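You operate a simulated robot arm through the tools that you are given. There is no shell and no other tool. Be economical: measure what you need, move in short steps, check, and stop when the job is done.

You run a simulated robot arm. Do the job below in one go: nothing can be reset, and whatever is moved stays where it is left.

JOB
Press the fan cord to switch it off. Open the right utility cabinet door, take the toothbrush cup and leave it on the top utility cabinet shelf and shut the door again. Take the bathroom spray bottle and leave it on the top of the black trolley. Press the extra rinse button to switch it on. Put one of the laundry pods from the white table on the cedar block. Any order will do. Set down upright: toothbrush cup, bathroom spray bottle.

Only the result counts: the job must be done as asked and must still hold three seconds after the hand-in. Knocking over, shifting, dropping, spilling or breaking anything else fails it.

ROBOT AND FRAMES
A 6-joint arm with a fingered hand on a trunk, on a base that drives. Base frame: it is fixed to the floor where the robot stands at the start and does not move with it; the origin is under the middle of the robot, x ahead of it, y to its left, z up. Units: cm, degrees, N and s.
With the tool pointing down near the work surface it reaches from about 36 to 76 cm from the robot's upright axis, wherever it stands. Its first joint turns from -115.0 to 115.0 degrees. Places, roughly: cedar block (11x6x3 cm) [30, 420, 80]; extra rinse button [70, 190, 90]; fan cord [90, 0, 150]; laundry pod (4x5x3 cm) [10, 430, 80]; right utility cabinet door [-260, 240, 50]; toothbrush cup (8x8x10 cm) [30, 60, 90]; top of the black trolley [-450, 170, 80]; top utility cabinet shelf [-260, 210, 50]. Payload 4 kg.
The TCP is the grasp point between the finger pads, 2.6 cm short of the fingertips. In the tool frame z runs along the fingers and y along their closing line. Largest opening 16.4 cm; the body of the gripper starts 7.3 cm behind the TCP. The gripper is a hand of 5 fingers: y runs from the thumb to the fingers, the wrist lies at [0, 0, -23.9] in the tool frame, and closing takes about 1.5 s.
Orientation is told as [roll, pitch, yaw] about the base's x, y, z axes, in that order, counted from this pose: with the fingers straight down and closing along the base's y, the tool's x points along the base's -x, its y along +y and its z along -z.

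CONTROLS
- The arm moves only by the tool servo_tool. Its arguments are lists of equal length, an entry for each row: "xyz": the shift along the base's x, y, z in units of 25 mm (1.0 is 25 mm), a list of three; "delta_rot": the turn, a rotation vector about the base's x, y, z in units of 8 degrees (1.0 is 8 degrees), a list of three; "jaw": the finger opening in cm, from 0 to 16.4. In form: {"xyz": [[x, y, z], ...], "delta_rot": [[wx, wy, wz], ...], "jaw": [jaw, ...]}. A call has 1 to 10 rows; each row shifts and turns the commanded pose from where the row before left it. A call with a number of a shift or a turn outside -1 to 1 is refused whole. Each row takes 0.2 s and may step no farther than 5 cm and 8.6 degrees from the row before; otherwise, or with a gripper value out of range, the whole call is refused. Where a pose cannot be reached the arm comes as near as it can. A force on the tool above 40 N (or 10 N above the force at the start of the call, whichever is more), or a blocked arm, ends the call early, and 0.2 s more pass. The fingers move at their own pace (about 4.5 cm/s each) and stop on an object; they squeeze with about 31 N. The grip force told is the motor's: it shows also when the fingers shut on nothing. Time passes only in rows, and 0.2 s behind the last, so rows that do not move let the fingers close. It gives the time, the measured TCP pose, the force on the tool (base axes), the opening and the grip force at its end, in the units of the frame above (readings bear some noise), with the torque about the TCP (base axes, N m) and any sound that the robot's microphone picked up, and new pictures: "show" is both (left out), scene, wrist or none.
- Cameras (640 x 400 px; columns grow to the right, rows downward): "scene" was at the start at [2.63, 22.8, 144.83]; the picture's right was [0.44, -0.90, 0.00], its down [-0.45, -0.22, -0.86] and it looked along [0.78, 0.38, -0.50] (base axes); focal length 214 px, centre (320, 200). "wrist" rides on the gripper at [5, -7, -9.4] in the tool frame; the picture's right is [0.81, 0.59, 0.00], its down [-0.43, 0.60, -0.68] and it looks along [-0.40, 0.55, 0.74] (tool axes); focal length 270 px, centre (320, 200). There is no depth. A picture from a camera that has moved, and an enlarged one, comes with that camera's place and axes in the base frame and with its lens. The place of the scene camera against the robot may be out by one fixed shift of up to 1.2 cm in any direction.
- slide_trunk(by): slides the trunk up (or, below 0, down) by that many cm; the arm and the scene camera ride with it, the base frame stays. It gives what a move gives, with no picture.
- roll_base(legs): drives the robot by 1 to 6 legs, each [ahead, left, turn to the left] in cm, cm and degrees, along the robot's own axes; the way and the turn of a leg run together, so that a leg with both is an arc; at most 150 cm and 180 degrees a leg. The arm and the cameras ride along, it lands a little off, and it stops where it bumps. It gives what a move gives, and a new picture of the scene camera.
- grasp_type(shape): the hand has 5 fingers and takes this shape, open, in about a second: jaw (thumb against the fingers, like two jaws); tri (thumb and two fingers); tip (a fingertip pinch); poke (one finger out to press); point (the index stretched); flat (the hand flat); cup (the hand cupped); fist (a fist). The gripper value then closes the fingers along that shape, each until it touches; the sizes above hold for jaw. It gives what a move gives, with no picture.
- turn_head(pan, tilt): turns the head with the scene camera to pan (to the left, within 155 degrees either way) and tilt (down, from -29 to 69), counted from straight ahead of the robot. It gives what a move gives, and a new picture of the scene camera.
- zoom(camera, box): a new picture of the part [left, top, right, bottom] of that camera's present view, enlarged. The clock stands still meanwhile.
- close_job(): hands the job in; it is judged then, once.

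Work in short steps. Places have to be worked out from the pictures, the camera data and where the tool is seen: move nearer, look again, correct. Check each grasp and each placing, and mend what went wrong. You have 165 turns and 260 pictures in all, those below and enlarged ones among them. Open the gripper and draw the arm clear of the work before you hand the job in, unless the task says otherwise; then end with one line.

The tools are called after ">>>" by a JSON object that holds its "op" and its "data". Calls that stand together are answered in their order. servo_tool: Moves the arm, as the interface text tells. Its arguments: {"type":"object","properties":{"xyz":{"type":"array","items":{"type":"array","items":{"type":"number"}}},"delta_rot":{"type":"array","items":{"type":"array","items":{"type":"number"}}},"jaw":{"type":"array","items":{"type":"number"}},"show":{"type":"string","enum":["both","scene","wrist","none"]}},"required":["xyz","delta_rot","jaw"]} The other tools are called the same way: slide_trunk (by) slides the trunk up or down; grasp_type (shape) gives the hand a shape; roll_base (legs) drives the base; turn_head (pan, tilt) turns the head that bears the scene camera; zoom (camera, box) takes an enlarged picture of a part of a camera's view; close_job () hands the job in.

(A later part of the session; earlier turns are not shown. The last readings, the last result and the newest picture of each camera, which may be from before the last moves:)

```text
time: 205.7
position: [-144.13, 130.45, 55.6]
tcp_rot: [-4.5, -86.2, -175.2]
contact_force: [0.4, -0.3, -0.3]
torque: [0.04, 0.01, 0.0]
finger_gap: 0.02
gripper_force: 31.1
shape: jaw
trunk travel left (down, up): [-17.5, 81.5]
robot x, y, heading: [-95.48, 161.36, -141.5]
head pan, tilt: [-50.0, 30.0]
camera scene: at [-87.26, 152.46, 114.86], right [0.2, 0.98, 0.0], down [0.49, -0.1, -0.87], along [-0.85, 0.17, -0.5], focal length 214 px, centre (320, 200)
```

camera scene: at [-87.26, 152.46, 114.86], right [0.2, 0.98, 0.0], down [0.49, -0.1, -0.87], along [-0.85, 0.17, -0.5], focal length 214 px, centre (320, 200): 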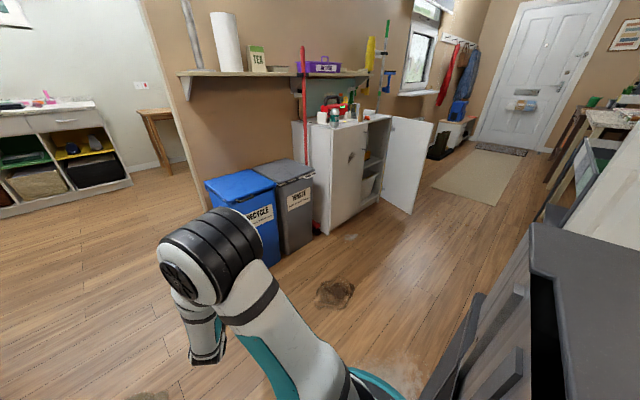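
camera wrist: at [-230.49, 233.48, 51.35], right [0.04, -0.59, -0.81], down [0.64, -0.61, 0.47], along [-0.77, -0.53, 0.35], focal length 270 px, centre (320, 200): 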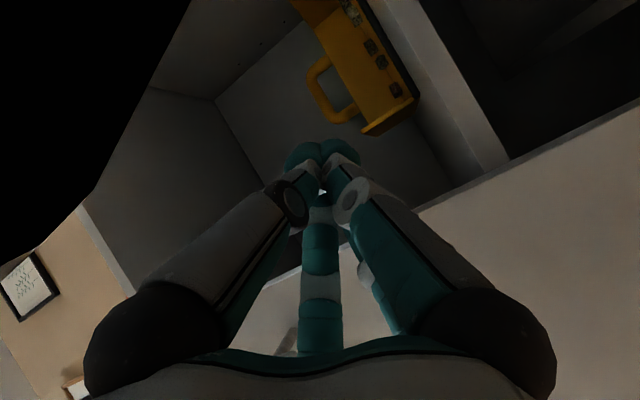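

Cabinet door stays open. I raise the trunk, tilt the hand to ~35° below horizontal in line with the robot, then drive to the bathroom for the cup.

>>> {"op": "slide_trunk", "data": {"by": 40}}

>>> {"op": "servo_tool", "data": {"xyz": [[0.48, 0, 0.3], [0.48, 0, 0.3], [0.48, 0, 0.3], [0.48, 0, 0.3], [0.48, 0, 0.3], [0.48, 0, 0.3], [0.48, 0, 0.3], [0.48, 0, 0.3], [0, 0, 0.3]], "delta_rot": [[0, 0, 0.95], [0, 0, 0.95], [0, 0, 0.95], [0, 0, 0.95], [0, 0, 0.95], [0.62, -0.78, 0], [0.62, -0.78, 0], [0.62, -0.78, 0], [0.62, -0.78, 0]], "jaw": [3, 5, 8, 10, 12, 12, 12, 12, 12], "show": "none"}}

>>> {"op": "roll_base", "data": {"legs": [[0, 0, 88.5], [40, -27, 0]]}}

>>> {"op": "turn_head", "data": {"pan": 0, "tilt": 40}}

```text
time: 209.5
position: [-144.2, 130.48, 95.63]
tcp_rot: [-4.5, -86.3, -175.0]
contact_force: [0.4, 0.1, 0.1]
torque: [-0.01, 0.03, 0.01]
finger_gap: 0.02
gripper_force: 30.6
shape: jaw
trunk travel left (down, up): [-57.5, 41.5]
robot x, y, heading: [-94.9, 161.13, -141.4]
head pan, tilt: [-50.0, 30.0]
```

```text
time: 211.5
position: [-135.9, 121.81, 101.29]
tcp_rot: [-4.8, -54.3, -141.5]
contact_force: [0.7, -0.4, -1.1]
torque: [-0.02, 0.0, 0.0]
finger_gap: 11.94
gripper_force: 0.1
shape: jaw
out of reach, approached as far as the arm can: row 2, 3, 4, 5, 6
trunk travel left (down, up): [-57.5, 41.5]
robot x, y, heading: [-94.96, 160.89, -141.2]
head pan, tilt: [-50.0, 30.0]
```

```text
time: 218.3
position: [-52.51, 71.79, 101.34]
tcp_rot: [-4.9, -54.0, -51.9]
contact_force: [-0.4, 0.7, 0.0]
torque: [0.03, 0.02, -0.01]
finger_gap: 11.97
gripper_force: 0.0
shape: jaw
trunk travel left (down, up): [-57.5, 41.5]
robot x, y, heading: [-91.45, 112.62, -51.6]
head pan, tilt: [-50.0, 30.0]
camera scene: at [-81.93, 120.29, 154.86], right [-0.98, 0.2, 0.0], down [0.1, 0.49, -0.87], along [-0.18, -0.85, -0.5], focal length 214 px, centre (320, 200)
```

scene: 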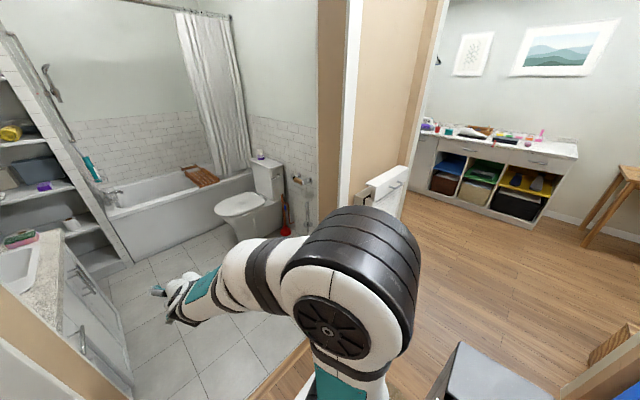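

```text
time: 219.4
position: [-52.44, 71.81, 101.34]
tcp_rot: [-4.8, -54.2, -51.8]
contact_force: [-0.2, -0.6, -0.6]
torque: [0.0, 0.0, 0.02]
finger_gap: 11.98
gripper_force: 0.0
shape: jaw
trunk travel left (down, up): [-57.5, 41.5]
robot x, y, heading: [-91.49, 113.05, -51.7]
head pan, tilt: [0.0, 40.0]
camera scene: at [-74.83, 122.51, 153.33], right [-0.79, -0.62, 0.0], down [-0.4, 0.5, -0.77], along [0.47, -0.6, -0.64], focal length 214 px, centre (320, 200)
```

scene: 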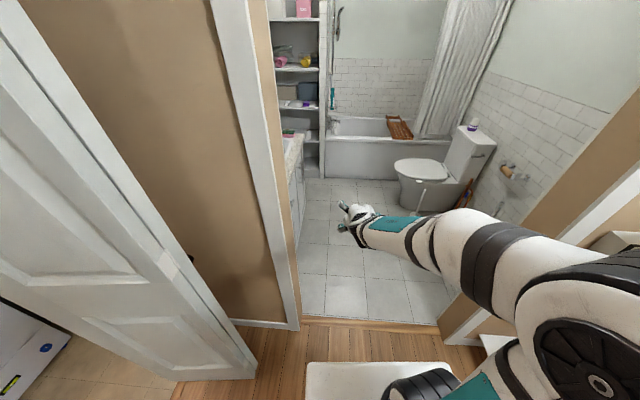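

Doorway spans v≈-29…65. I drive in slightly right of the current line, then turn left to face the counter.

>>> {"op": "roll_base", "data": {"legs": [[30, -10, -1.3], [82, 0, 0], [0, 0, 90]]}}

>>> {"op": "turn_head", "data": {"pan": 0, "tilt": 45}}

```text
time: 229.4
position: [10.57, 56.52, 101.27]
tcp_rot: [-4.9, -54.2, 38.5]
contact_force: [0.7, -0.1, -0.4]
torque: [0.0, 0.01, 0.02]
finger_gap: 11.98
gripper_force: 0.0
shape: jaw
trunk travel left (down, up): [-57.5, 41.5]
robot x, y, heading: [-30.39, 17.24, 38.6]
head pan, tilt: [0.0, 40.0]
camera scene: at [-39.31, 33.54, 153.33], right [0.62, -0.78, 0.0], down [-0.5, -0.4, -0.77], along [0.6, 0.48, -0.64], focal length 214 px, centre (320, 200)
```

scene: 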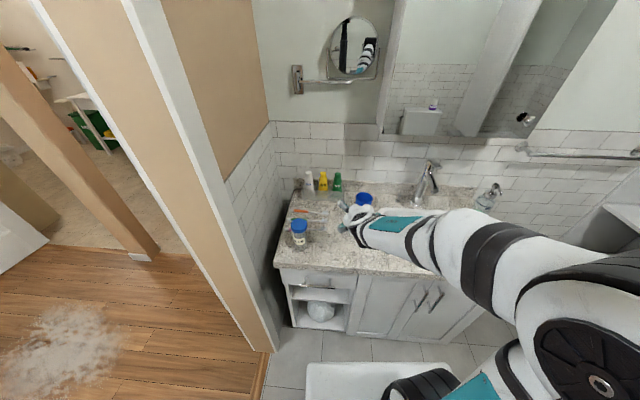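

```text
time: 230.1
position: [10.47, 56.4, 101.23]
tcp_rot: [-4.8, -54.3, 38.5]
contact_force: [0.2, 0.3, -0.4]
torque: [0.03, 0.02, 0.01]
finger_gap: 11.96
gripper_force: 0.0
shape: jaw
trunk travel left (down, up): [-57.5, 41.5]
robot x, y, heading: [-30.56, 17.24, 38.8]
head pan, tilt: [0.0, 45.0]
camera scene: at [-39.59, 33.31, 152.6], right [0.62, -0.78, 0.0], down [-0.55, -0.44, -0.71], along [0.55, 0.44, -0.71], focal length 214 px, centre (320, 200)
```

scene: 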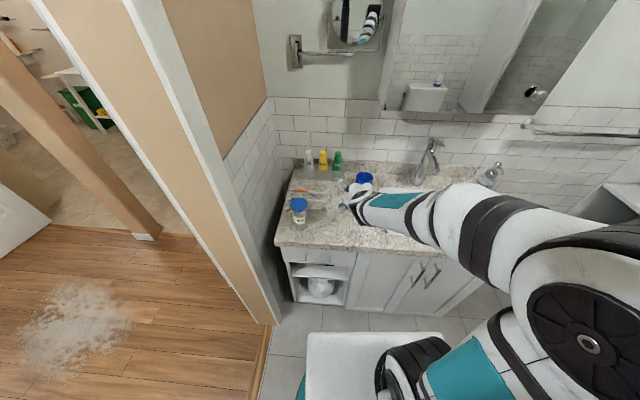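

Robot is squarely in front of the counter; cup at ≈[32.5, 65]. I remove the roll and move to a pre-grasp 14 cm back along the tool axis.

>>> {"op": "servo_tool", "data": {"xyz": [[0.84, 0.13, -0.3], [0.84, 0.13, -0.3], [0.84, 0.13, -0.4], [0.84, 0.13, -0.4], [0.84, 0.13, -0.4], [0.84, 0.13, -0.4]], "delta_rot": [[0.14, 0.11, 0.24], [0.14, 0.11, 0.24], [0, 0, 0], [0, 0, 0], [0, 0, 0], [0, 0, 0]], "jaw": [12, 12, 12, 12, 12, 12], "show": "both"}}

>>> {"op": "zoom", "data": {"camera": "scene", "box": [280, 140, 420, 240]}}

```text
time: 231.5
position: [21.49, 60.78, 96.66]
tcp_rot: [-0.8, -53.8, 38.4]
contact_force: [0.1, -0.9, -0.7]
torque: [0.0, -0.01, 0.01]
finger_gap: 11.97
gripper_force: 0.1
shape: jaw
out of reach, approached as far as the arm can: row 4, 5, 6
trunk travel left (down, up): [-57.5, 41.5]
robot x, y, heading: [-30.47, 17.25, 38.7]
head pan, tilt: [0.0, 45.0]
camera scene: at [-39.55, 33.34, 152.6], right [0.62, -0.78, 0.0], down [-0.55, -0.44, -0.71], along [0.55, 0.44, -0.71], focal length 214 px, centre (320, 200)
camera wrist: at [17.47, 48.84, 98.13], right [-0.73, 0.17, -0.66], down [-0.6, 0.3, 0.74], along [0.32, 0.94, -0.12], focal length 270 px, centre (320, 200)
```

scene: 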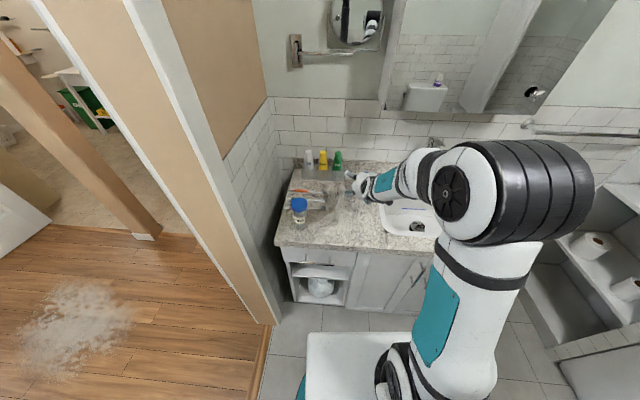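
wrist: 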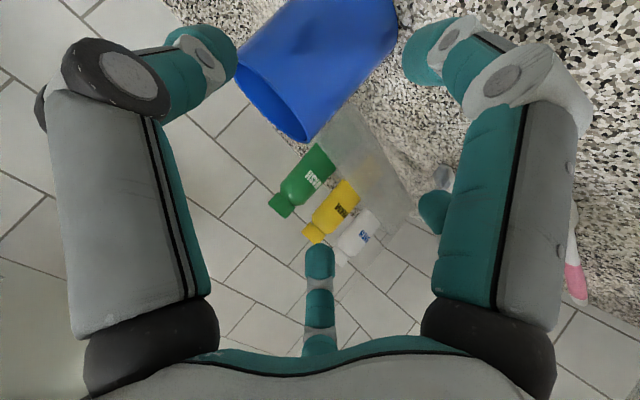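

```text
4.00 times, centred on (350, 190) of scene
camera zoom: at [-39.55, 33.34, 152.6], right [0.62, -0.78, 0.0], down [-0.55, -0.44, -0.71], along [0.55, 0.44, -0.71], focal length 858 px, centre (200, 240)
```

zoom: 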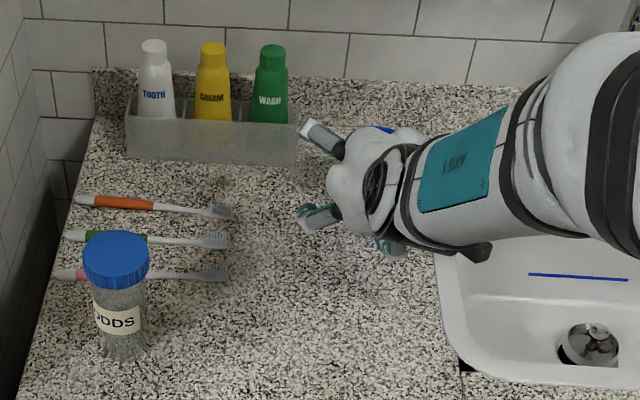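

Cup centre ≈[32.3, 66]. I correct sideways and advance along the tool axis most of the way.

>>> {"op": "servo_tool", "data": {"xyz": [[0.56, -0.72, 0], [0.62, 0.46, -0.5], [0.62, 0.46, -0.5], [0.62, 0.46, -0.5]], "delta_rot": [[0, 0, 0], [0, 0, 0], [0, 0, 0], [0, 0, 0]], "jaw": [12, 12, 12, 12], "show": "both"}}

>>> {"op": "zoom", "data": {"camera": "scene", "box": [320, 150, 420, 220]}}

```text
time: 232.5
position: [26.09, 64.99, 94.03]
tcp_rot: [-0.6, -54.1, 38.4]
contact_force: [0.3, -0.7, -0.1]
torque: [0.01, -0.01, -0.02]
finger_gap: 11.96
gripper_force: 0.0
shape: jaw
out of reach, approached as far as the arm can: row 1, 2, 4
trunk travel left (down, up): [-57.5, 41.5]
robot x, y, heading: [-30.43, 17.54, 38.9]
head pan, tilt: [0.0, 45.0]
camera scene: at [-39.56, 33.34, 152.6], right [0.62, -0.78, 0.0], down [-0.55, -0.44, -0.71], along [0.55, 0.44, -0.71], focal length 214 px, centre (320, 200)
camera wrist: at [22.0, 53.0, 95.37], right [-0.73, 0.17, -0.66], down [-0.6, 0.29, 0.74], along [0.32, 0.94, -0.11], focal length 270 px, centre (320, 200)
```

scene: 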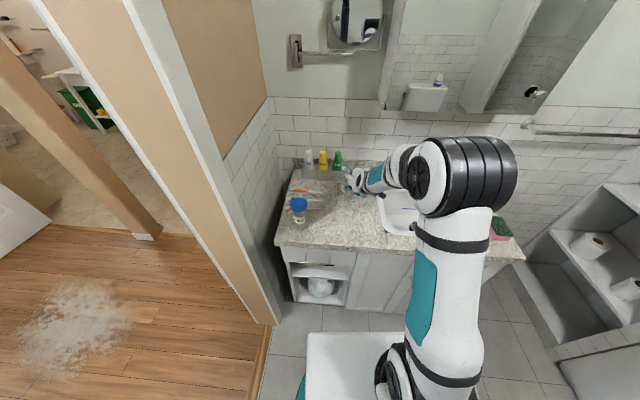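
wrist: 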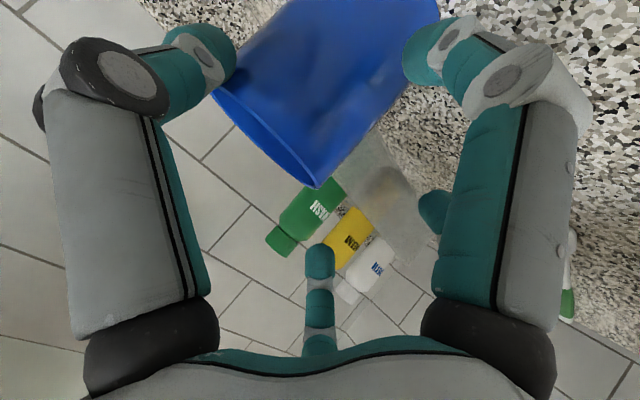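

```text
5.71 times, centred on (370, 185) of scene
camera zoom: at [-39.56, 33.34, 152.6], right [0.62, -0.78, 0.0], down [-0.55, -0.44, -0.71], along [0.55, 0.44, -0.71], focal length 1226 px, centre (34, 286)
```

zoom: 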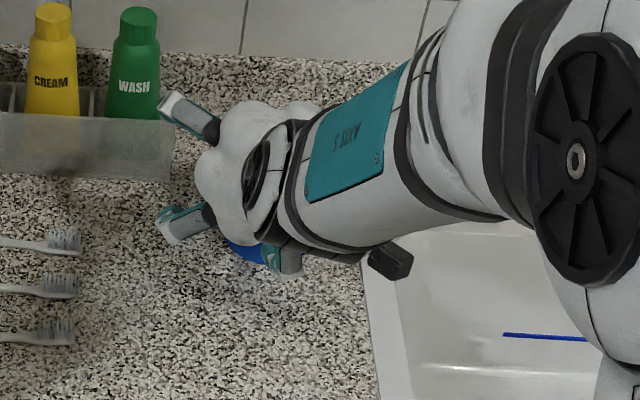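

The hand is ~2.6 cm too far to the finger side (reach-limited). I strafe the base 2.6 cm right to centre the cup between thumb and fingers.

>>> {"op": "roll_base", "data": {"legs": [[0, -2.6, 0]]}}

>>> {"op": "servo_tool", "data": {"xyz": [[0, 0, -0.3], [0, 0, -0.3]], "delta_rot": [[0, 0, 0], [0, 0, 0]], "jaw": [10.5, 10.5], "show": "wrist"}}

```text
time: 233.3
position: [27.63, 62.99, 94.13]
tcp_rot: [-0.5, -54.0, 38.4]
contact_force: [0.2, 0.8, -0.3]
torque: [0.01, 0.02, -0.03]
finger_gap: 11.97
gripper_force: 0.1
shape: jaw
trunk travel left (down, up): [-57.5, 41.5]
robot x, y, heading: [-28.78, 15.47, 38.8]
head pan, tilt: [0.0, 45.0]
camera scene: at [-37.9, 31.21, 152.61], right [0.62, -0.78, 0.0], down [-0.55, -0.44, -0.71], along [0.55, 0.44, -0.71], focal length 214 px, centre (320, 200)
```

scene: 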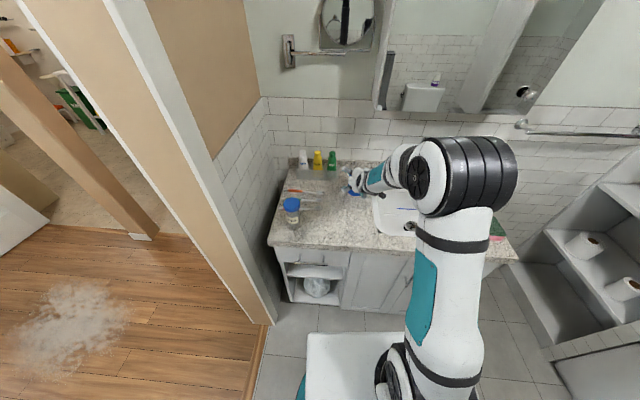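

```text
time: 233.9
position: [27.55, 63.02, 92.63]
tcp_rot: [-0.9, -53.9, 38.4]
contact_force: [0.7, -0.3, 0.0]
torque: [-0.03, -0.01, -0.02]
finger_gap: 10.57
gripper_force: 0.1
shape: jaw
trunk travel left (down, up): [-57.5, 41.5]
robot x, y, heading: [-28.42, 15.18, 38.7]
head pan, tilt: [0.0, 45.0]
camera wrist: at [23.5, 51.05, 93.97], right [-0.73, 0.17, -0.66], down [-0.6, 0.3, 0.74], along [0.32, 0.94, -0.12], focal length 270 px, centre (320, 200)
```

wrist: 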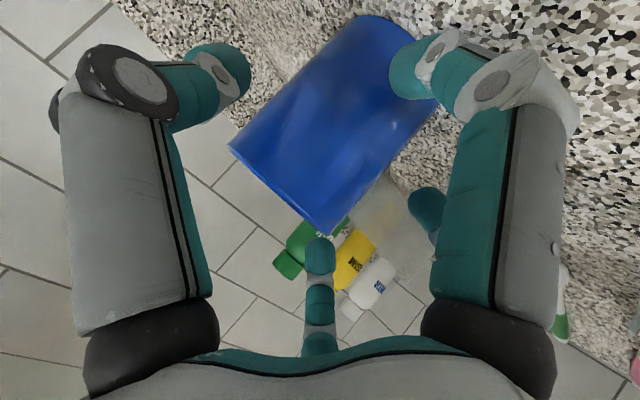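

Cup is now centred between thumb and fingers, centre ≈[31.7, 66, 86]. I advance onto it.

>>> {"op": "servo_tool", "data": {"xyz": [[0.5, 0.38, -0.6], [0.5, 0.38, -0.6], [0.5, 0.38, -0.6], [0.1, 0.08, -0.2]], "delta_rot": [[0, 0, 0], [0, 0, 0], [0, 0, 0], [0, 0, 0]], "jaw": [10.5, 10.5, 10.5, 10.5], "show": "both"}}

>>> {"op": "zoom", "data": {"camera": "scene", "box": [320, 150, 420, 220]}}

```text
time: 234.8
position: [31.68, 66.1, 89.62]
tcp_rot: [-1.5, -55.4, 38.6]
contact_force: [-2.5, -2.3, 23.6]
torque: [-0.82, 0.1, -0.08]
finger_gap: 10.44
gripper_force: 0.0
shape: jaw
trunk travel left (down, up): [-57.5, 41.5]
robot x, y, heading: [-28.58, 15.06, 38.7]
head pan, tilt: [0.0, 45.0]
stopped in row 4: the force on the tool passed its limit (the readings are from after the stop); the commanded pose is now the measured one
camera scene: at [-38.25, 31.04, 152.63], right [0.62, -0.78, 0.0], down [-0.55, -0.44, -0.71], along [0.55, 0.44, -0.71], focal length 214 px, centre (320, 200)
camera wrist: at [27.38, 54.14, 90.73], right [-0.72, 0.18, -0.67], down [-0.62, 0.29, 0.73], along [0.33, 0.94, -0.1], focal length 270 px, centre (320, 200)
```

scene: 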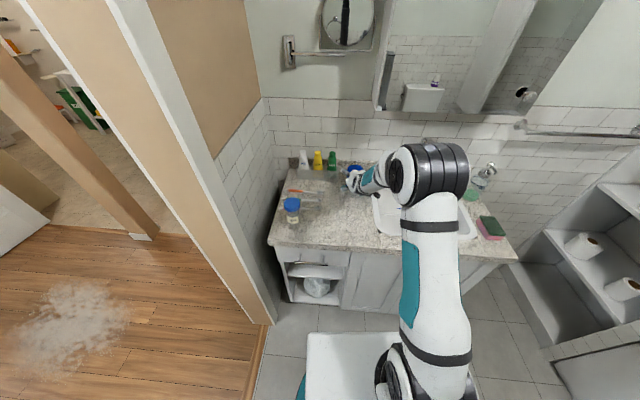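
wrist: 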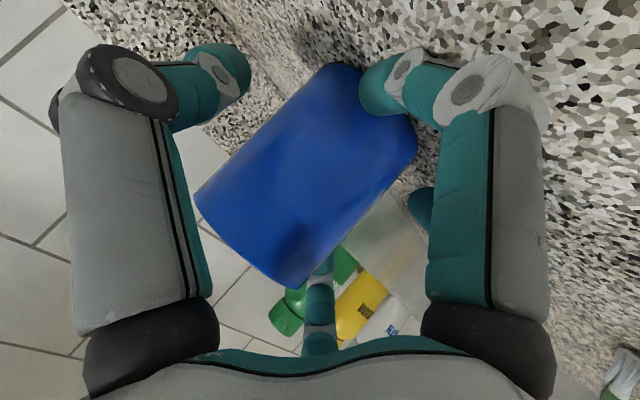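

```text
5.71 times, centred on (370, 185) of scene
camera zoom: at [-38.25, 31.04, 152.63], right [0.62, -0.78, 0.0], down [-0.55, -0.44, -0.71], along [0.55, 0.44, -0.71], focal length 1226 px, centre (34, 286)
```

zoom: 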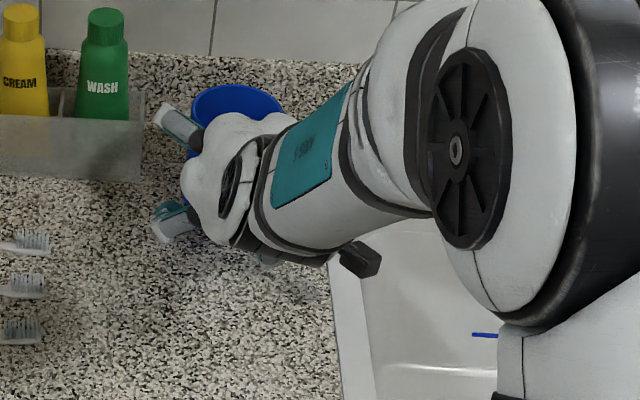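

A fingertip touches the counter, and the cup is well inside the hand. I lift 0.5 cm and close on it.

>>> {"op": "servo_tool", "data": {"xyz": [[0, 0, 0.2], [0, 0, 0], [0, 0, 0], [0, 0, 0], [0, 0, 0], [0, 0, 0], [0, 0, 0]], "delta_rot": [[0, 0, 0], [0, 0, 0], [0, 0, 0], [0, 0, 0], [0, 0, 0], [0, 0, 0], [0, 0, 0]], "jaw": [10, 9, 8, 7, 6, 6, 6], "show": "wrist"}}

>>> {"op": "zoom", "data": {"camera": "scene", "box": [320, 150, 420, 220]}}

```text
time: 236.4
position: [31.37, 66.1, 89.5]
tcp_rot: [-1.5, -54.7, 38.4]
contact_force: [-4.1, -1.0, 13.3]
torque: [-0.13, -0.03, -0.03]
finger_gap: 6.67
gripper_force: 31.1
shape: jaw
trunk travel left (down, up): [-57.5, 41.5]
robot x, y, heading: [-28.42, 15.38, 38.8]
head pan, tilt: [0.0, 45.0]
camera wrist: at [27.19, 54.06, 90.72], right [-0.72, 0.18, -0.67], down [-0.61, 0.3, 0.74], along [0.33, 0.94, -0.11], focal length 270 px, centre (320, 200)
```

wrist: 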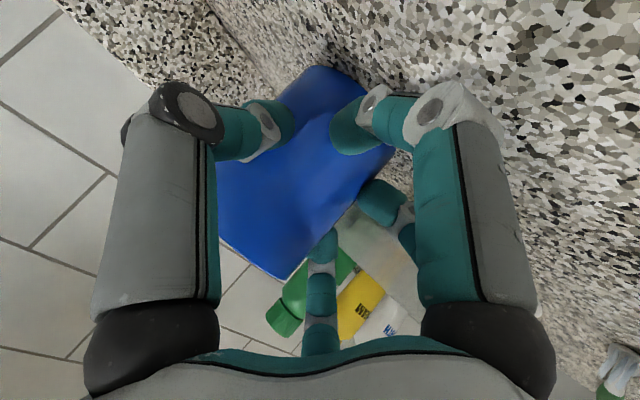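

```text
5.71 times, centred on (370, 185) of scene
camera zoom: at [-38.17, 31.14, 152.6], right [0.63, -0.78, 0.0], down [-0.55, -0.44, -0.71], along [0.55, 0.44, -0.71], focal length 1226 px, centre (34, 286)
```

zoom: 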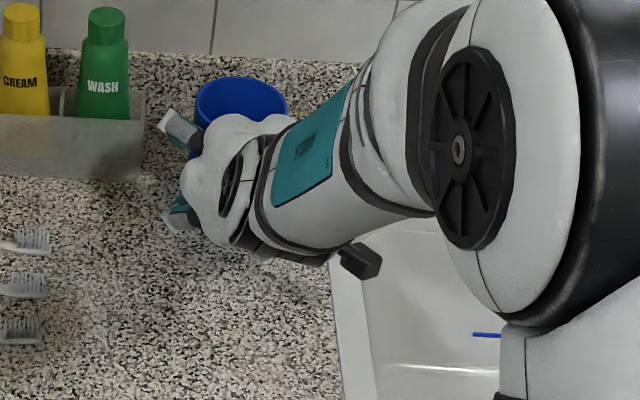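

Gripped at gap 6.7 — slightly off the cup's widest part. I lift 1.5 cm gently to test the hold.

>>> {"op": "servo_tool", "data": {"xyz": [[0, 0, 0.2], [0, 0, 0.2], [0, 0, 0.2], [0, 0, 0]], "delta_rot": [[0, 0, 0], [0, 0, 0], [0, 0, 0], [0, 0, 0]], "jaw": [5, 5, 5, 5], "show": "wrist"}}

>>> {"op": "zoom", "data": {"camera": "scene", "box": [320, 150, 420, 220]}}

```text
time: 237.4
position: [31.51, 66.01, 90.76]
tcp_rot: [-1.4, -54.5, 38.5]
contact_force: [0.5, -0.3, -0.3]
torque: [-0.02, 0.01, -0.01]
finger_gap: 4.39
gripper_force: 30.6
shape: jaw
trunk travel left (down, up): [-57.5, 41.5]
robot x, y, heading: [-28.51, 15.37, 38.7]
head pan, tilt: [0.0, 45.0]
camera wrist: at [27.36, 54.12, 92.06], right [-0.72, 0.17, -0.67], down [-0.61, 0.3, 0.74], along [0.33, 0.94, -0.11], focal length 270 px, centre (320, 200)
```

wrist: 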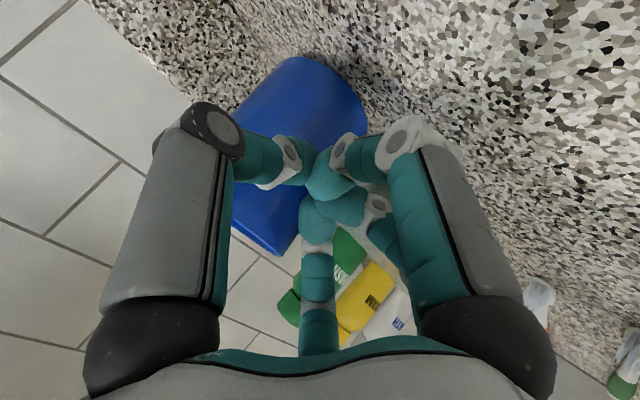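

```text
5.71 times, centred on (370, 185) of scene
camera zoom: at [-37.96, 31.27, 152.6], right [0.62, -0.78, 0.0], down [-0.55, -0.44, -0.71], along [0.55, 0.44, -0.71], focal length 1226 px, centre (34, 286)
```

zoom: 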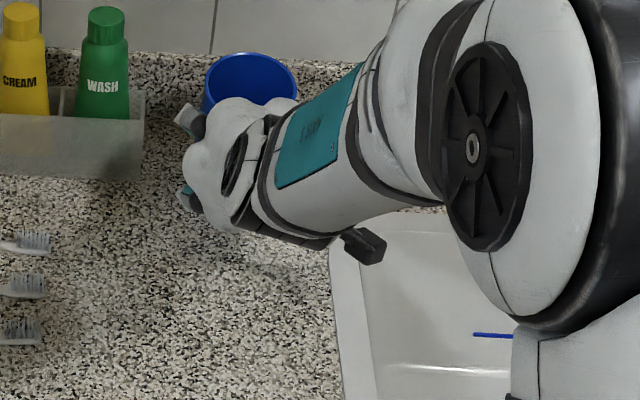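

The cup squirted forward, still upright. I back up and raise the hand to see where it stands now.

>>> {"op": "servo_tool", "data": {"xyz": [[-0.7, -0.55, 0.4], [-0.8, -0.6, 0.6], [-0.8, -0.6, 0.6], [-0.8, -0.6, 0.6], [-0.8, -0.6, 0.4]], "delta_rot": [[0, 0, 0], [0, 0, 0], [0, 0, 0], [0, 0, 0], [0, 0, 0]], "jaw": [5, 8, 11, 12, 12], "show": "wrist"}}

>>> {"op": "zoom", "data": {"camera": "scene", "box": [270, 140, 430, 250]}}

```text
time: 238.6
position: [21.7, 58.68, 97.6]
tcp_rot: [-1.4, -54.7, 38.6]
contact_force: [-0.7, -0.4, -0.2]
torque: [0.03, 0.01, 0.03]
finger_gap: 11.81
gripper_force: 0.0
shape: jaw
trunk travel left (down, up): [-57.5, 41.5]
robot x, y, heading: [-28.49, 15.41, 38.8]
head pan, tilt: [0.0, 45.0]
camera wrist: at [17.45, 46.67, 98.83], right [-0.72, 0.17, -0.67], down [-0.61, 0.3, 0.74], along [0.33, 0.94, -0.11], focal length 270 px, centre (320, 200)
```

wrist: 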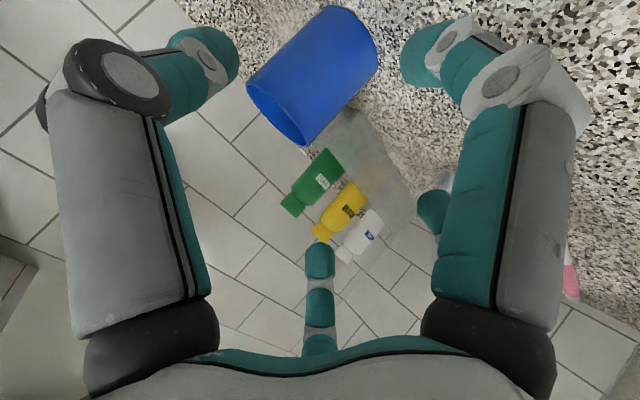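

```text
3.64 times, centred on (350, 195) of scene
camera zoom: at [-38.02, 31.22, 152.6], right [0.62, -0.78, 0.0], down [-0.55, -0.44, -0.71], along [0.55, 0.44, -0.71], focal length 780 px, centre (211, 218)
```

zoom: 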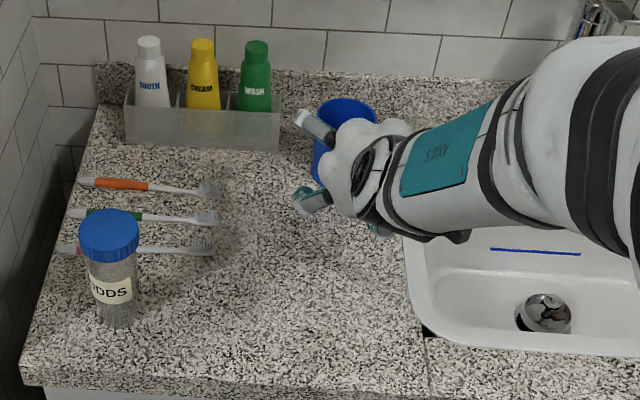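

The forward slip came from the steep tilt (lower finger sits behind the cup's centre). I flatten the hand to ~16° below horizontal, bring the base 6 cm closer, and look again.

>>> {"op": "servo_tool", "data": {"xyz": [[-0.6, -0.45, 0], [-0.6, -0.45, 0], [-0.6, -0.45, 0], [-0.6, -0.45, 0], [0, 0, 0]], "delta_rot": [[0.31, -0.39, 0], [0.31, -0.39, 0], [0.31, -0.39, 0], [0.31, -0.39, 0], [0.2, -0.25, 0]], "jaw": [11, 11, 11, 11, 11], "show": "none"}}

>>> {"op": "roll_base", "data": {"legs": [[6, 0, -1]]}}

>>> {"op": "zoom", "data": {"camera": "wrist", "box": [0, 0, 640, 400]}}

```text
time: 239.8
position: [14.63, 55.56, 97.7]
tcp_rot: [-1.9, -73.0, 38.5]
contact_force: [-0.5, -0.4, 0.6]
torque: [0.0, -0.02, 0.0]
finger_gap: 11.08
gripper_force: 0.1
shape: jaw
out of reach, approached as far as the arm can: row 3, 4, 5
trunk travel left (down, up): [-57.5, 41.5]
robot x, y, heading: [-28.79, 15.12, 38.6]
head pan, tilt: [0.0, 45.0]
```

```text
time: 240.7
position: [19.92, 58.56, 97.75]
tcp_rot: [-1.8, -72.9, 37.5]
contact_force: [0.5, -0.5, 0.1]
torque: [-0.02, 0.0, 0.01]
finger_gap: 11.06
gripper_force: 0.0
shape: jaw
trunk travel left (down, up): [-57.5, 41.5]
robot x, y, heading: [-23.8, 18.67, 37.7]
head pan, tilt: [0.0, 45.0]
camera scene: at [-32.93, 35.18, 152.6], right [0.61, -0.79, 0.0], down [-0.56, -0.43, -0.71], along [0.56, 0.43, -0.71], focal length 214 px, centre (320, 200)
```

scene: 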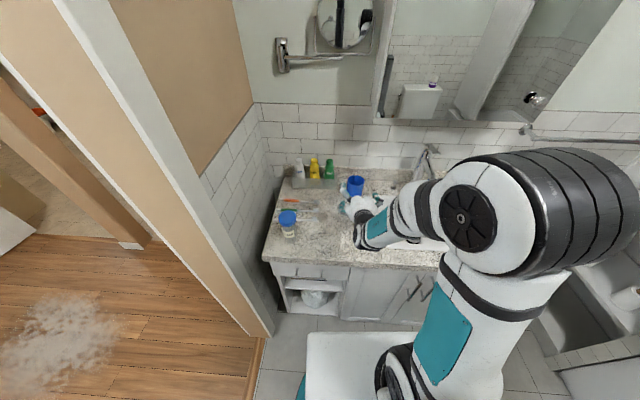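

```text
1.00 times, centred on (320, 200) of wrist
camera zoom: at [15.6, 46.7, 95.59], right [-0.53, 0.33, -0.78], down [-0.77, 0.18, 0.61], along [0.34, 0.92, 0.16], focal length 270 px, centre (320, 200)
```

zoom: 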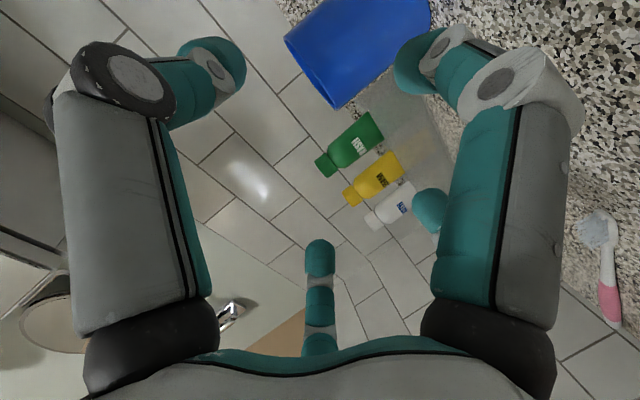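

Cup now at ≈[36.6, 68] (u≈32.4, v≈−70). I lower in front of it to grasp height and check.

>>> {"op": "servo_tool", "data": {"xyz": [[0.4, 0.15, -0.9], [0.4, 0.15, -0.9], [0.4, 0.15, -0.9], [0.4, 0.15, -0.9]], "delta_rot": [[0.1, 0.08, 0.1], [0.1, 0.08, 0.1], [0, 0, 0], [0, 0, 0]], "jaw": [10.5, 10.5, 10.5, 10.5], "show": "both"}}

>>> {"op": "zoom", "data": {"camera": "scene", "box": [290, 140, 430, 240]}}

```text
time: 241.7
position: [20.45, 63.45, 90.24]
tcp_rot: [5.1, -73.4, 32.1]
contact_force: [-3.6, -5.0, 25.6]
torque: [-1.32, 0.68, -0.08]
finger_gap: 10.2
gripper_force: 0.0
shape: jaw
out of reach, approached as far as the arm can: row 1, 2, 3, 4
trunk travel left (down, up): [-57.5, 41.5]
robot x, y, heading: [-23.29, 18.93, 37.3]
head pan, tilt: [0.0, 45.0]
camera scene: at [-33.23, 34.9, 152.67], right [0.61, -0.79, 0.0], down [-0.56, -0.43, -0.71], along [0.56, 0.43, -0.71], focal length 214 px, centre (320, 200)
camera wrist: at [16.32, 51.51, 87.74], right [-0.55, 0.35, -0.76], down [-0.77, 0.15, 0.62], along [0.33, 0.93, 0.19], focal length 270 px, centre (320, 200)
```

scene: 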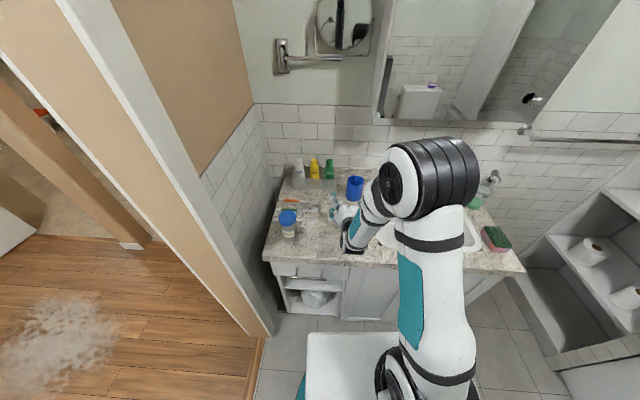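
wrist: 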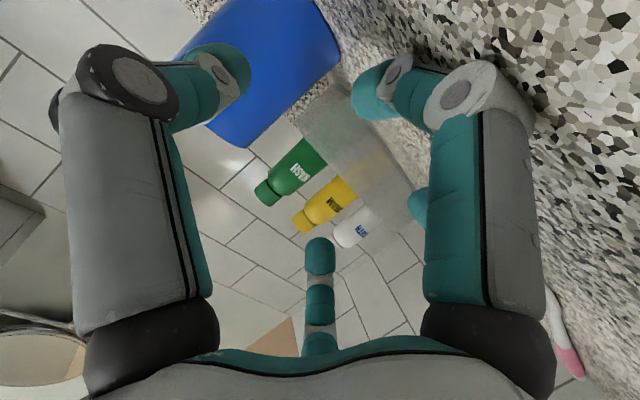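

```text
4.00 times, centred on (360, 190) of scene
camera zoom: at [-33.23, 34.9, 152.67], right [0.61, -0.79, 0.0], down [-0.56, -0.43, -0.71], along [0.56, 0.43, -0.71], focal length 858 px, centre (160, 240)
```

zoom: 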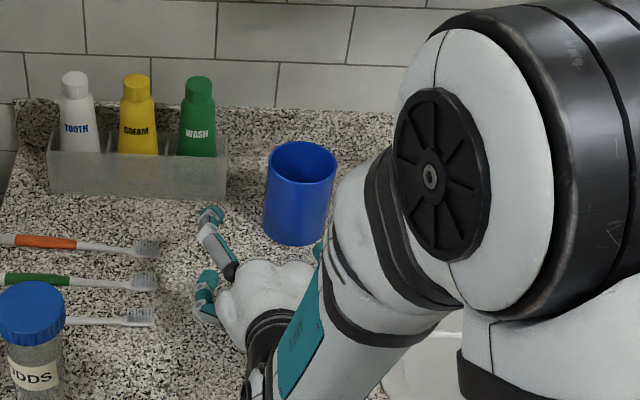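

The hand's lower side touches the counter in this flat pose, so it's unsuitable. I switch to a steeper grasp (~60° below horizontal): raise, re-pitch above the cup, and look.

>>> {"op": "servo_tool", "data": {"xyz": [[-0.4, -0.3, 0.6], [-0.2, -0.15, 1], [0, 0, 1], [0, 0, 1], [0, 0, 1], [0, 0, 0.5], [0, 0, 0.5], [0, 0, 0.5]], "delta_rot": [[0, 0, 0], [0, 0, 0], [-0.55, 0.69, 0], [-0.55, 0.69, 0], [-0.55, 0.69, 0], [-0.55, 0.69, 0], [-0.55, 0.69, 0], [-0.55, 0.69, 0]], "jaw": [11, 11, 12, 12, 12, 12, 12, 12], "show": "both"}}

```text
time: 243.5
position: [20.18, 61.28, 102.88]
tcp_rot: [-4.0, -39.9, 38.0]
contact_force: [-1.9, 0.4, -1.2]
torque: [0.02, -0.1, -0.13]
finger_gap: 11.99
gripper_force: 0.0
shape: jaw
out of reach, approached as far as the arm can: row 5, 6, 7
trunk travel left (down, up): [-57.5, 41.5]
robot x, y, heading: [-23.49, 18.79, 37.7]
head pan, tilt: [0.0, 45.0]
camera scene: at [-33.0, 35.13, 152.59], right [0.61, -0.79, 0.0], down [-0.56, -0.43, -0.71], along [0.56, 0.43, -0.71], focal length 214 px, centre (320, 200)
camera wrist: at [16.05, 49.9, 107.01], right [-0.83, 0.1, -0.55], down [-0.45, 0.46, 0.76], along [0.33, 0.88, -0.34], focal length 270 px, centre (320, 200)
```

scene: 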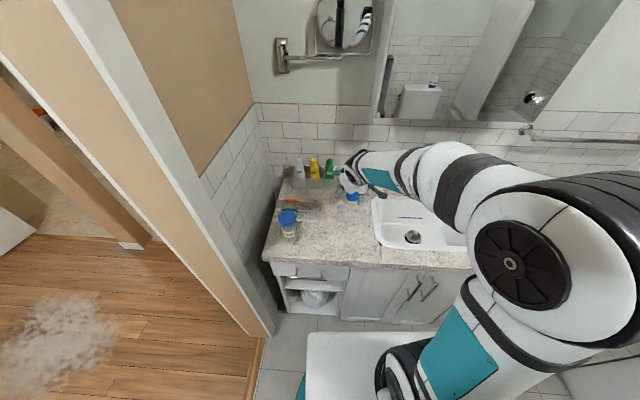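
wrist: 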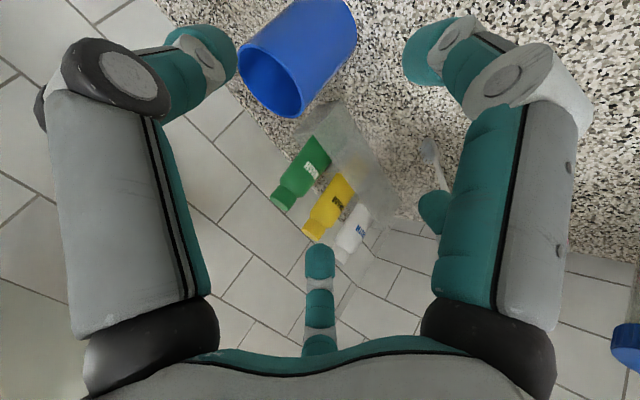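

I level the roll and move over the cup at ~z 100.

>>> {"op": "servo_tool", "data": {"xyz": [[0.8, 0.3, 0], [0.8, 0.3, 0], [0.8, 0.34, 0], [0.8, 0.34, -0.1], [0.8, 0.34, -0.1], [0.8, 0.34, -0.1]], "delta_rot": [[0.15, 0.12, 0.16], [0.15, 0.12, 0.16], [0, 0, 0], [0, 0, 0], [0, 0, 0], [0, 0, 0]], "jaw": [12, 12, 12, 12, 12, 12], "show": "both"}}

>>> {"op": "zoom", "data": {"camera": "scene", "box": [290, 130, 430, 230]}}

```text
time: 244.9
position: [32.07, 66.1, 101.94]
tcp_rot: [1.5, -39.3, 36.2]
contact_force: [-0.3, 0.7, -0.2]
torque: [-0.01, 0.01, 0.01]
finger_gap: 11.96
gripper_force: 0.0
shape: jaw
trunk travel left (down, up): [-57.5, 41.5]
robot x, y, heading: [-24.04, 18.74, 37.8]
head pan, tilt: [0.0, 45.0]
camera scene: at [-32.97, 35.15, 152.6], right [0.61, -0.79, 0.0], down [-0.56, -0.43, -0.71], along [0.56, 0.43, -0.71], focal length 214 px, centre (320, 200)
camera wrist: at [28.48, 54.53, 105.71], right [-0.86, 0.1, -0.5], down [-0.42, 0.4, 0.81], along [0.28, 0.91, -0.31], focal length 270 px, centre (320, 200)
```

scene: 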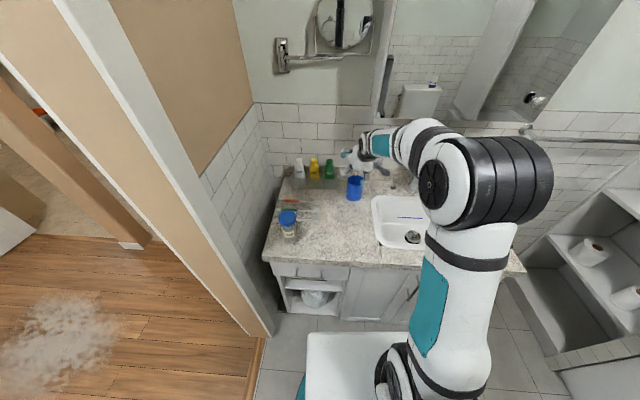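
wrist: 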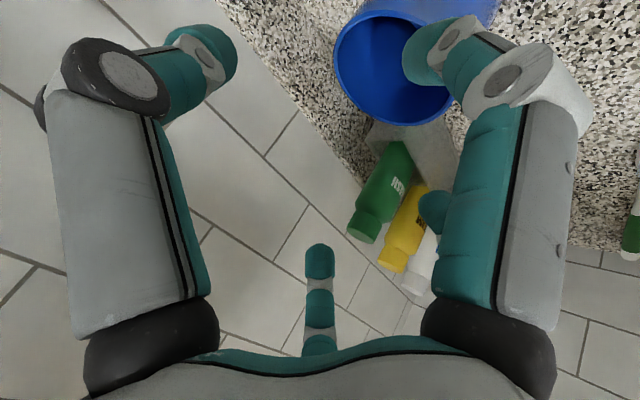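

```text
4.00 times, centred on (360, 180) of scene
camera zoom: at [-32.97, 35.15, 152.6], right [0.61, -0.79, 0.0], down [-0.56, -0.43, -0.71], along [0.56, 0.43, -0.71], focal length 858 px, centre (160, 280)
```

zoom: 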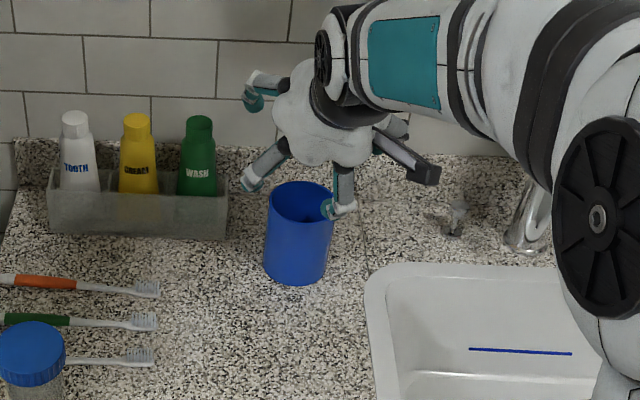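

Cup is clearly seen at ≈[36.5, 68]. The tray is close on the finger side, so I yaw the hand +30° so the fingers come down away from the tray, centre over the cup, and look.

>>> {"op": "servo_tool", "data": {"xyz": [[0.4, 0.25, 0], [0.4, 0.25, 0], [0.4, 0.25, 0], [0.4, 0.2, 0], [0.2, 0.1, -0.3]], "delta_rot": [[0, 0, 0.9], [0, 0, 0.9], [0, 0, 0.9], [0, 0, 0.9], [0, 0, 0.1]], "jaw": [11.5, 11.5, 11.5, 11.5, 11.5], "show": "both"}}

>>> {"op": "zoom", "data": {"camera": "scene", "box": [290, 130, 430, 230]}}

```text
time: 246.1
position: [36.56, 68.8, 101.28]
tcp_rot: [1.5, -39.4, 65.9]
contact_force: [0.2, -0.3, -0.1]
torque: [0.0, -0.01, 0.0]
finger_gap: 11.53
gripper_force: 0.2
shape: jaw
trunk travel left (down, up): [-57.5, 41.5]
robot x, y, heading: [-23.95, 18.8, 37.7]
head pan, tilt: [0.0, 45.0]
camera scene: at [-32.98, 35.13, 152.6], right [0.61, -0.79, 0.0], down [-0.56, -0.43, -0.71], along [0.56, 0.43, -0.71], focal length 214 px, centre (320, 200)
camera wrist: at [39.11, 56.89, 105.0], right [-0.8, -0.34, -0.5], down [-0.57, 0.14, 0.81], along [-0.21, 0.93, -0.31], focal length 270 px, centre (320, 200)
```

scene: 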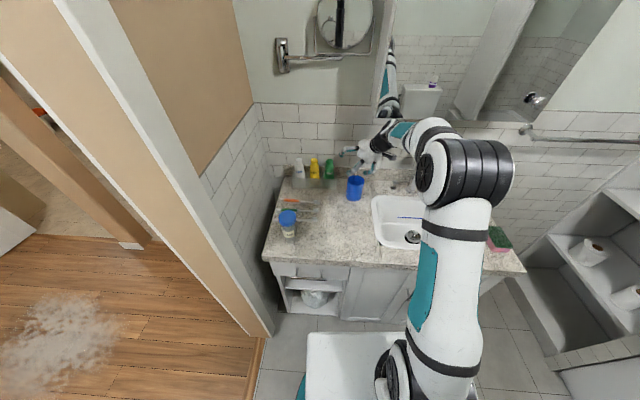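
wrist: 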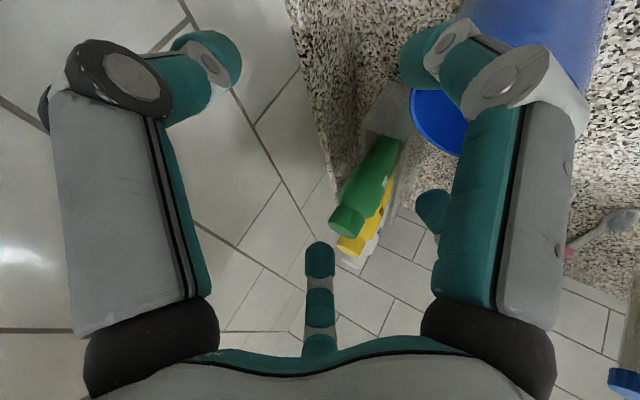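

```text
4.00 times, centred on (360, 180) of scene
camera zoom: at [-32.98, 35.13, 152.6], right [0.61, -0.79, 0.0], down [-0.56, -0.43, -0.71], along [0.56, 0.43, -0.71], focal length 858 px, centre (160, 280)
```

zoom: 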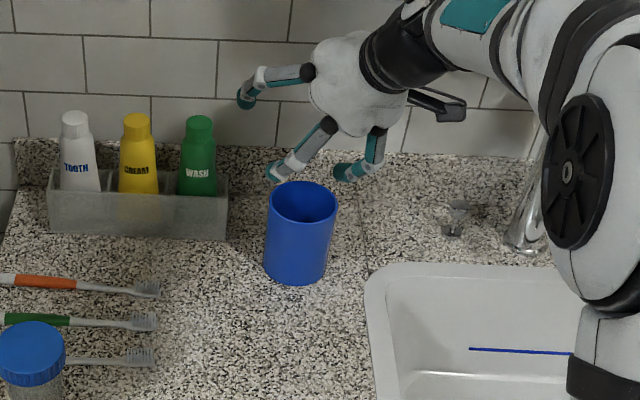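

The two views together put the cup at ≈[32.2, 65.5] with its rim at z≈93.5 (counter ≈83.5). I raise slightly, shift over it, and check.

>>> {"op": "servo_tool", "data": {"xyz": [[0, 0, 0.6], [-0.5, -0.3, 0], [-0.5, -0.3, 0], [-0.6, -0.36, 0]], "delta_rot": [[0, 0, 0], [0, 0, 0], [0, 0, 0], [0, 0, 0]], "jaw": [12, 12, 12, 12], "show": "both"}}

>>> {"op": "zoom", "data": {"camera": "scene", "box": [290, 130, 430, 230]}}

```text
time: 247.1
position: [32.46, 66.21, 102.75]
tcp_rot: [1.4, -39.3, 65.8]
contact_force: [-0.1, 0.5, 0.2]
torque: [0.0, 0.02, -0.01]
finger_gap: 11.98
gripper_force: 0.0
shape: jaw
trunk travel left (down, up): [-57.5, 41.5]
robot x, y, heading: [-23.92, 18.81, 37.7]
head pan, tilt: [0.0, 45.0]
camera scene: at [-33.03, 35.1, 152.6], right [0.61, -0.79, 0.0], down [-0.56, -0.43, -0.71], along [0.56, 0.43, -0.71], focal length 214 px, centre (320, 200)
camera wrist: at [35.03, 54.35, 106.53], right [-0.8, -0.34, -0.5], down [-0.57, 0.14, 0.81], along [-0.2, 0.93, -0.31], focal length 270 px, centre (320, 200)
```

scene: 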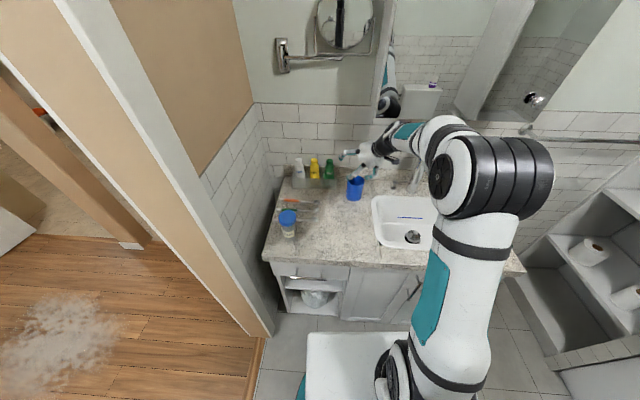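
wrist: 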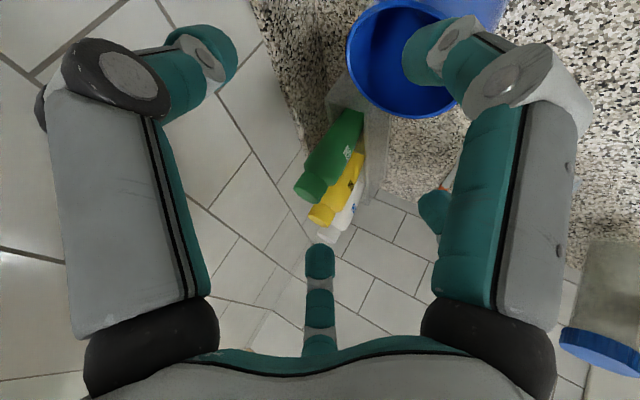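

```text
4.00 times, centred on (360, 180) of scene
camera zoom: at [-33.03, 35.1, 152.6], right [0.61, -0.79, 0.0], down [-0.56, -0.43, -0.71], along [0.56, 0.43, -0.71], focal length 858 px, centre (160, 280)
```

zoom: 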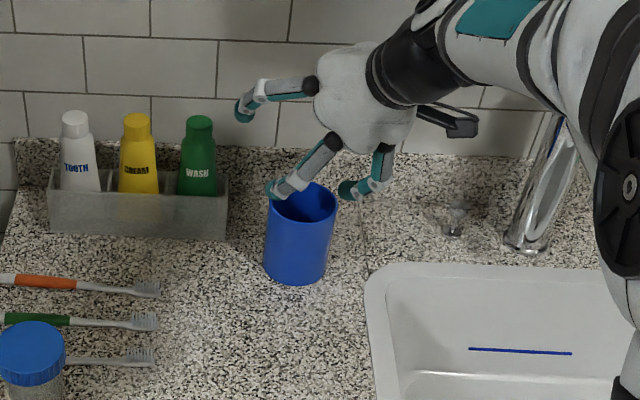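

The hand is nearly centred, but the lower finger would land on the rim. I yaw 24° more (away from the tray), open wider and shift slightly to the finger side, then recheck.

>>> {"op": "servo_tool", "data": {"xyz": [[0, 0, 0], [0, 0, 0], [-0.15, 0, 0], [-0.15, 0, 0]], "delta_rot": [[0, 0, 1], [0, 0, 1], [0, 0, 1], [0, 0, 0]], "jaw": [13, 14, 14, 14], "show": "wrist"}}

>>> {"op": "zoom", "data": {"camera": "scene", "box": [310, 140, 410, 220]}}

```text
time: 248.1
position: [31.7, 66.28, 102.87]
tcp_rot: [1.8, -38.7, 89.6]
contact_force: [-0.3, 0.6, 0.5]
torque: [-0.02, 0.0, 0.03]
finger_gap: 13.98
gripper_force: 0.1
shape: jaw
trunk travel left (down, up): [-57.5, 41.5]
robot x, y, heading: [-23.88, 19.08, 37.8]
head pan, tilt: [0.0, 45.0]
camera wrist: at [38.9, 56.55, 106.62], right [-0.59, -0.64, -0.49], down [-0.58, -0.09, 0.81], along [-0.56, 0.77, -0.31], focal length 270 px, centre (320, 200)
```

wrist: 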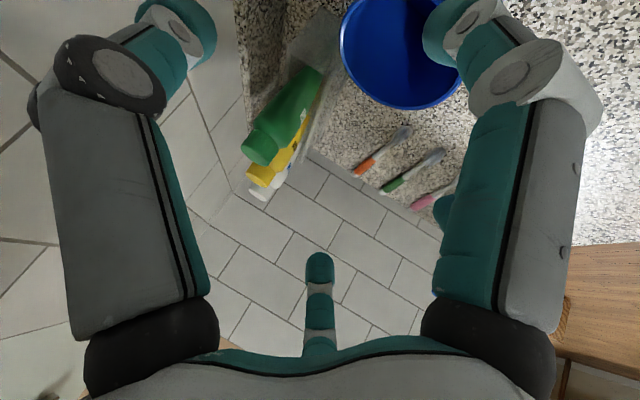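

```text
5.00 times, centred on (360, 180) of scene
camera zoom: at [-33.01, 35.12, 152.6], right [0.61, -0.79, 0.0], down [-0.56, -0.43, -0.71], along [0.56, 0.43, -0.71], focal length 1072 px, centre (120, 300)
```

zoom: 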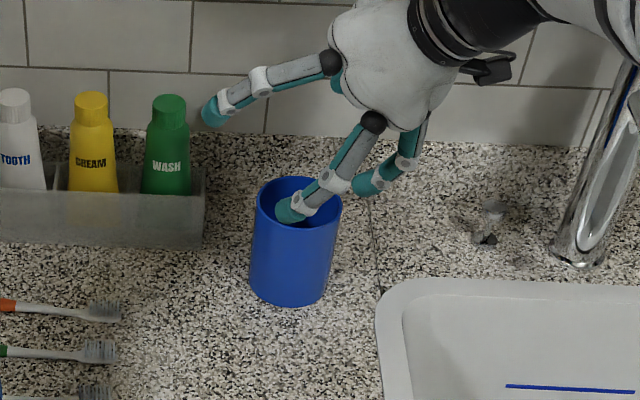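

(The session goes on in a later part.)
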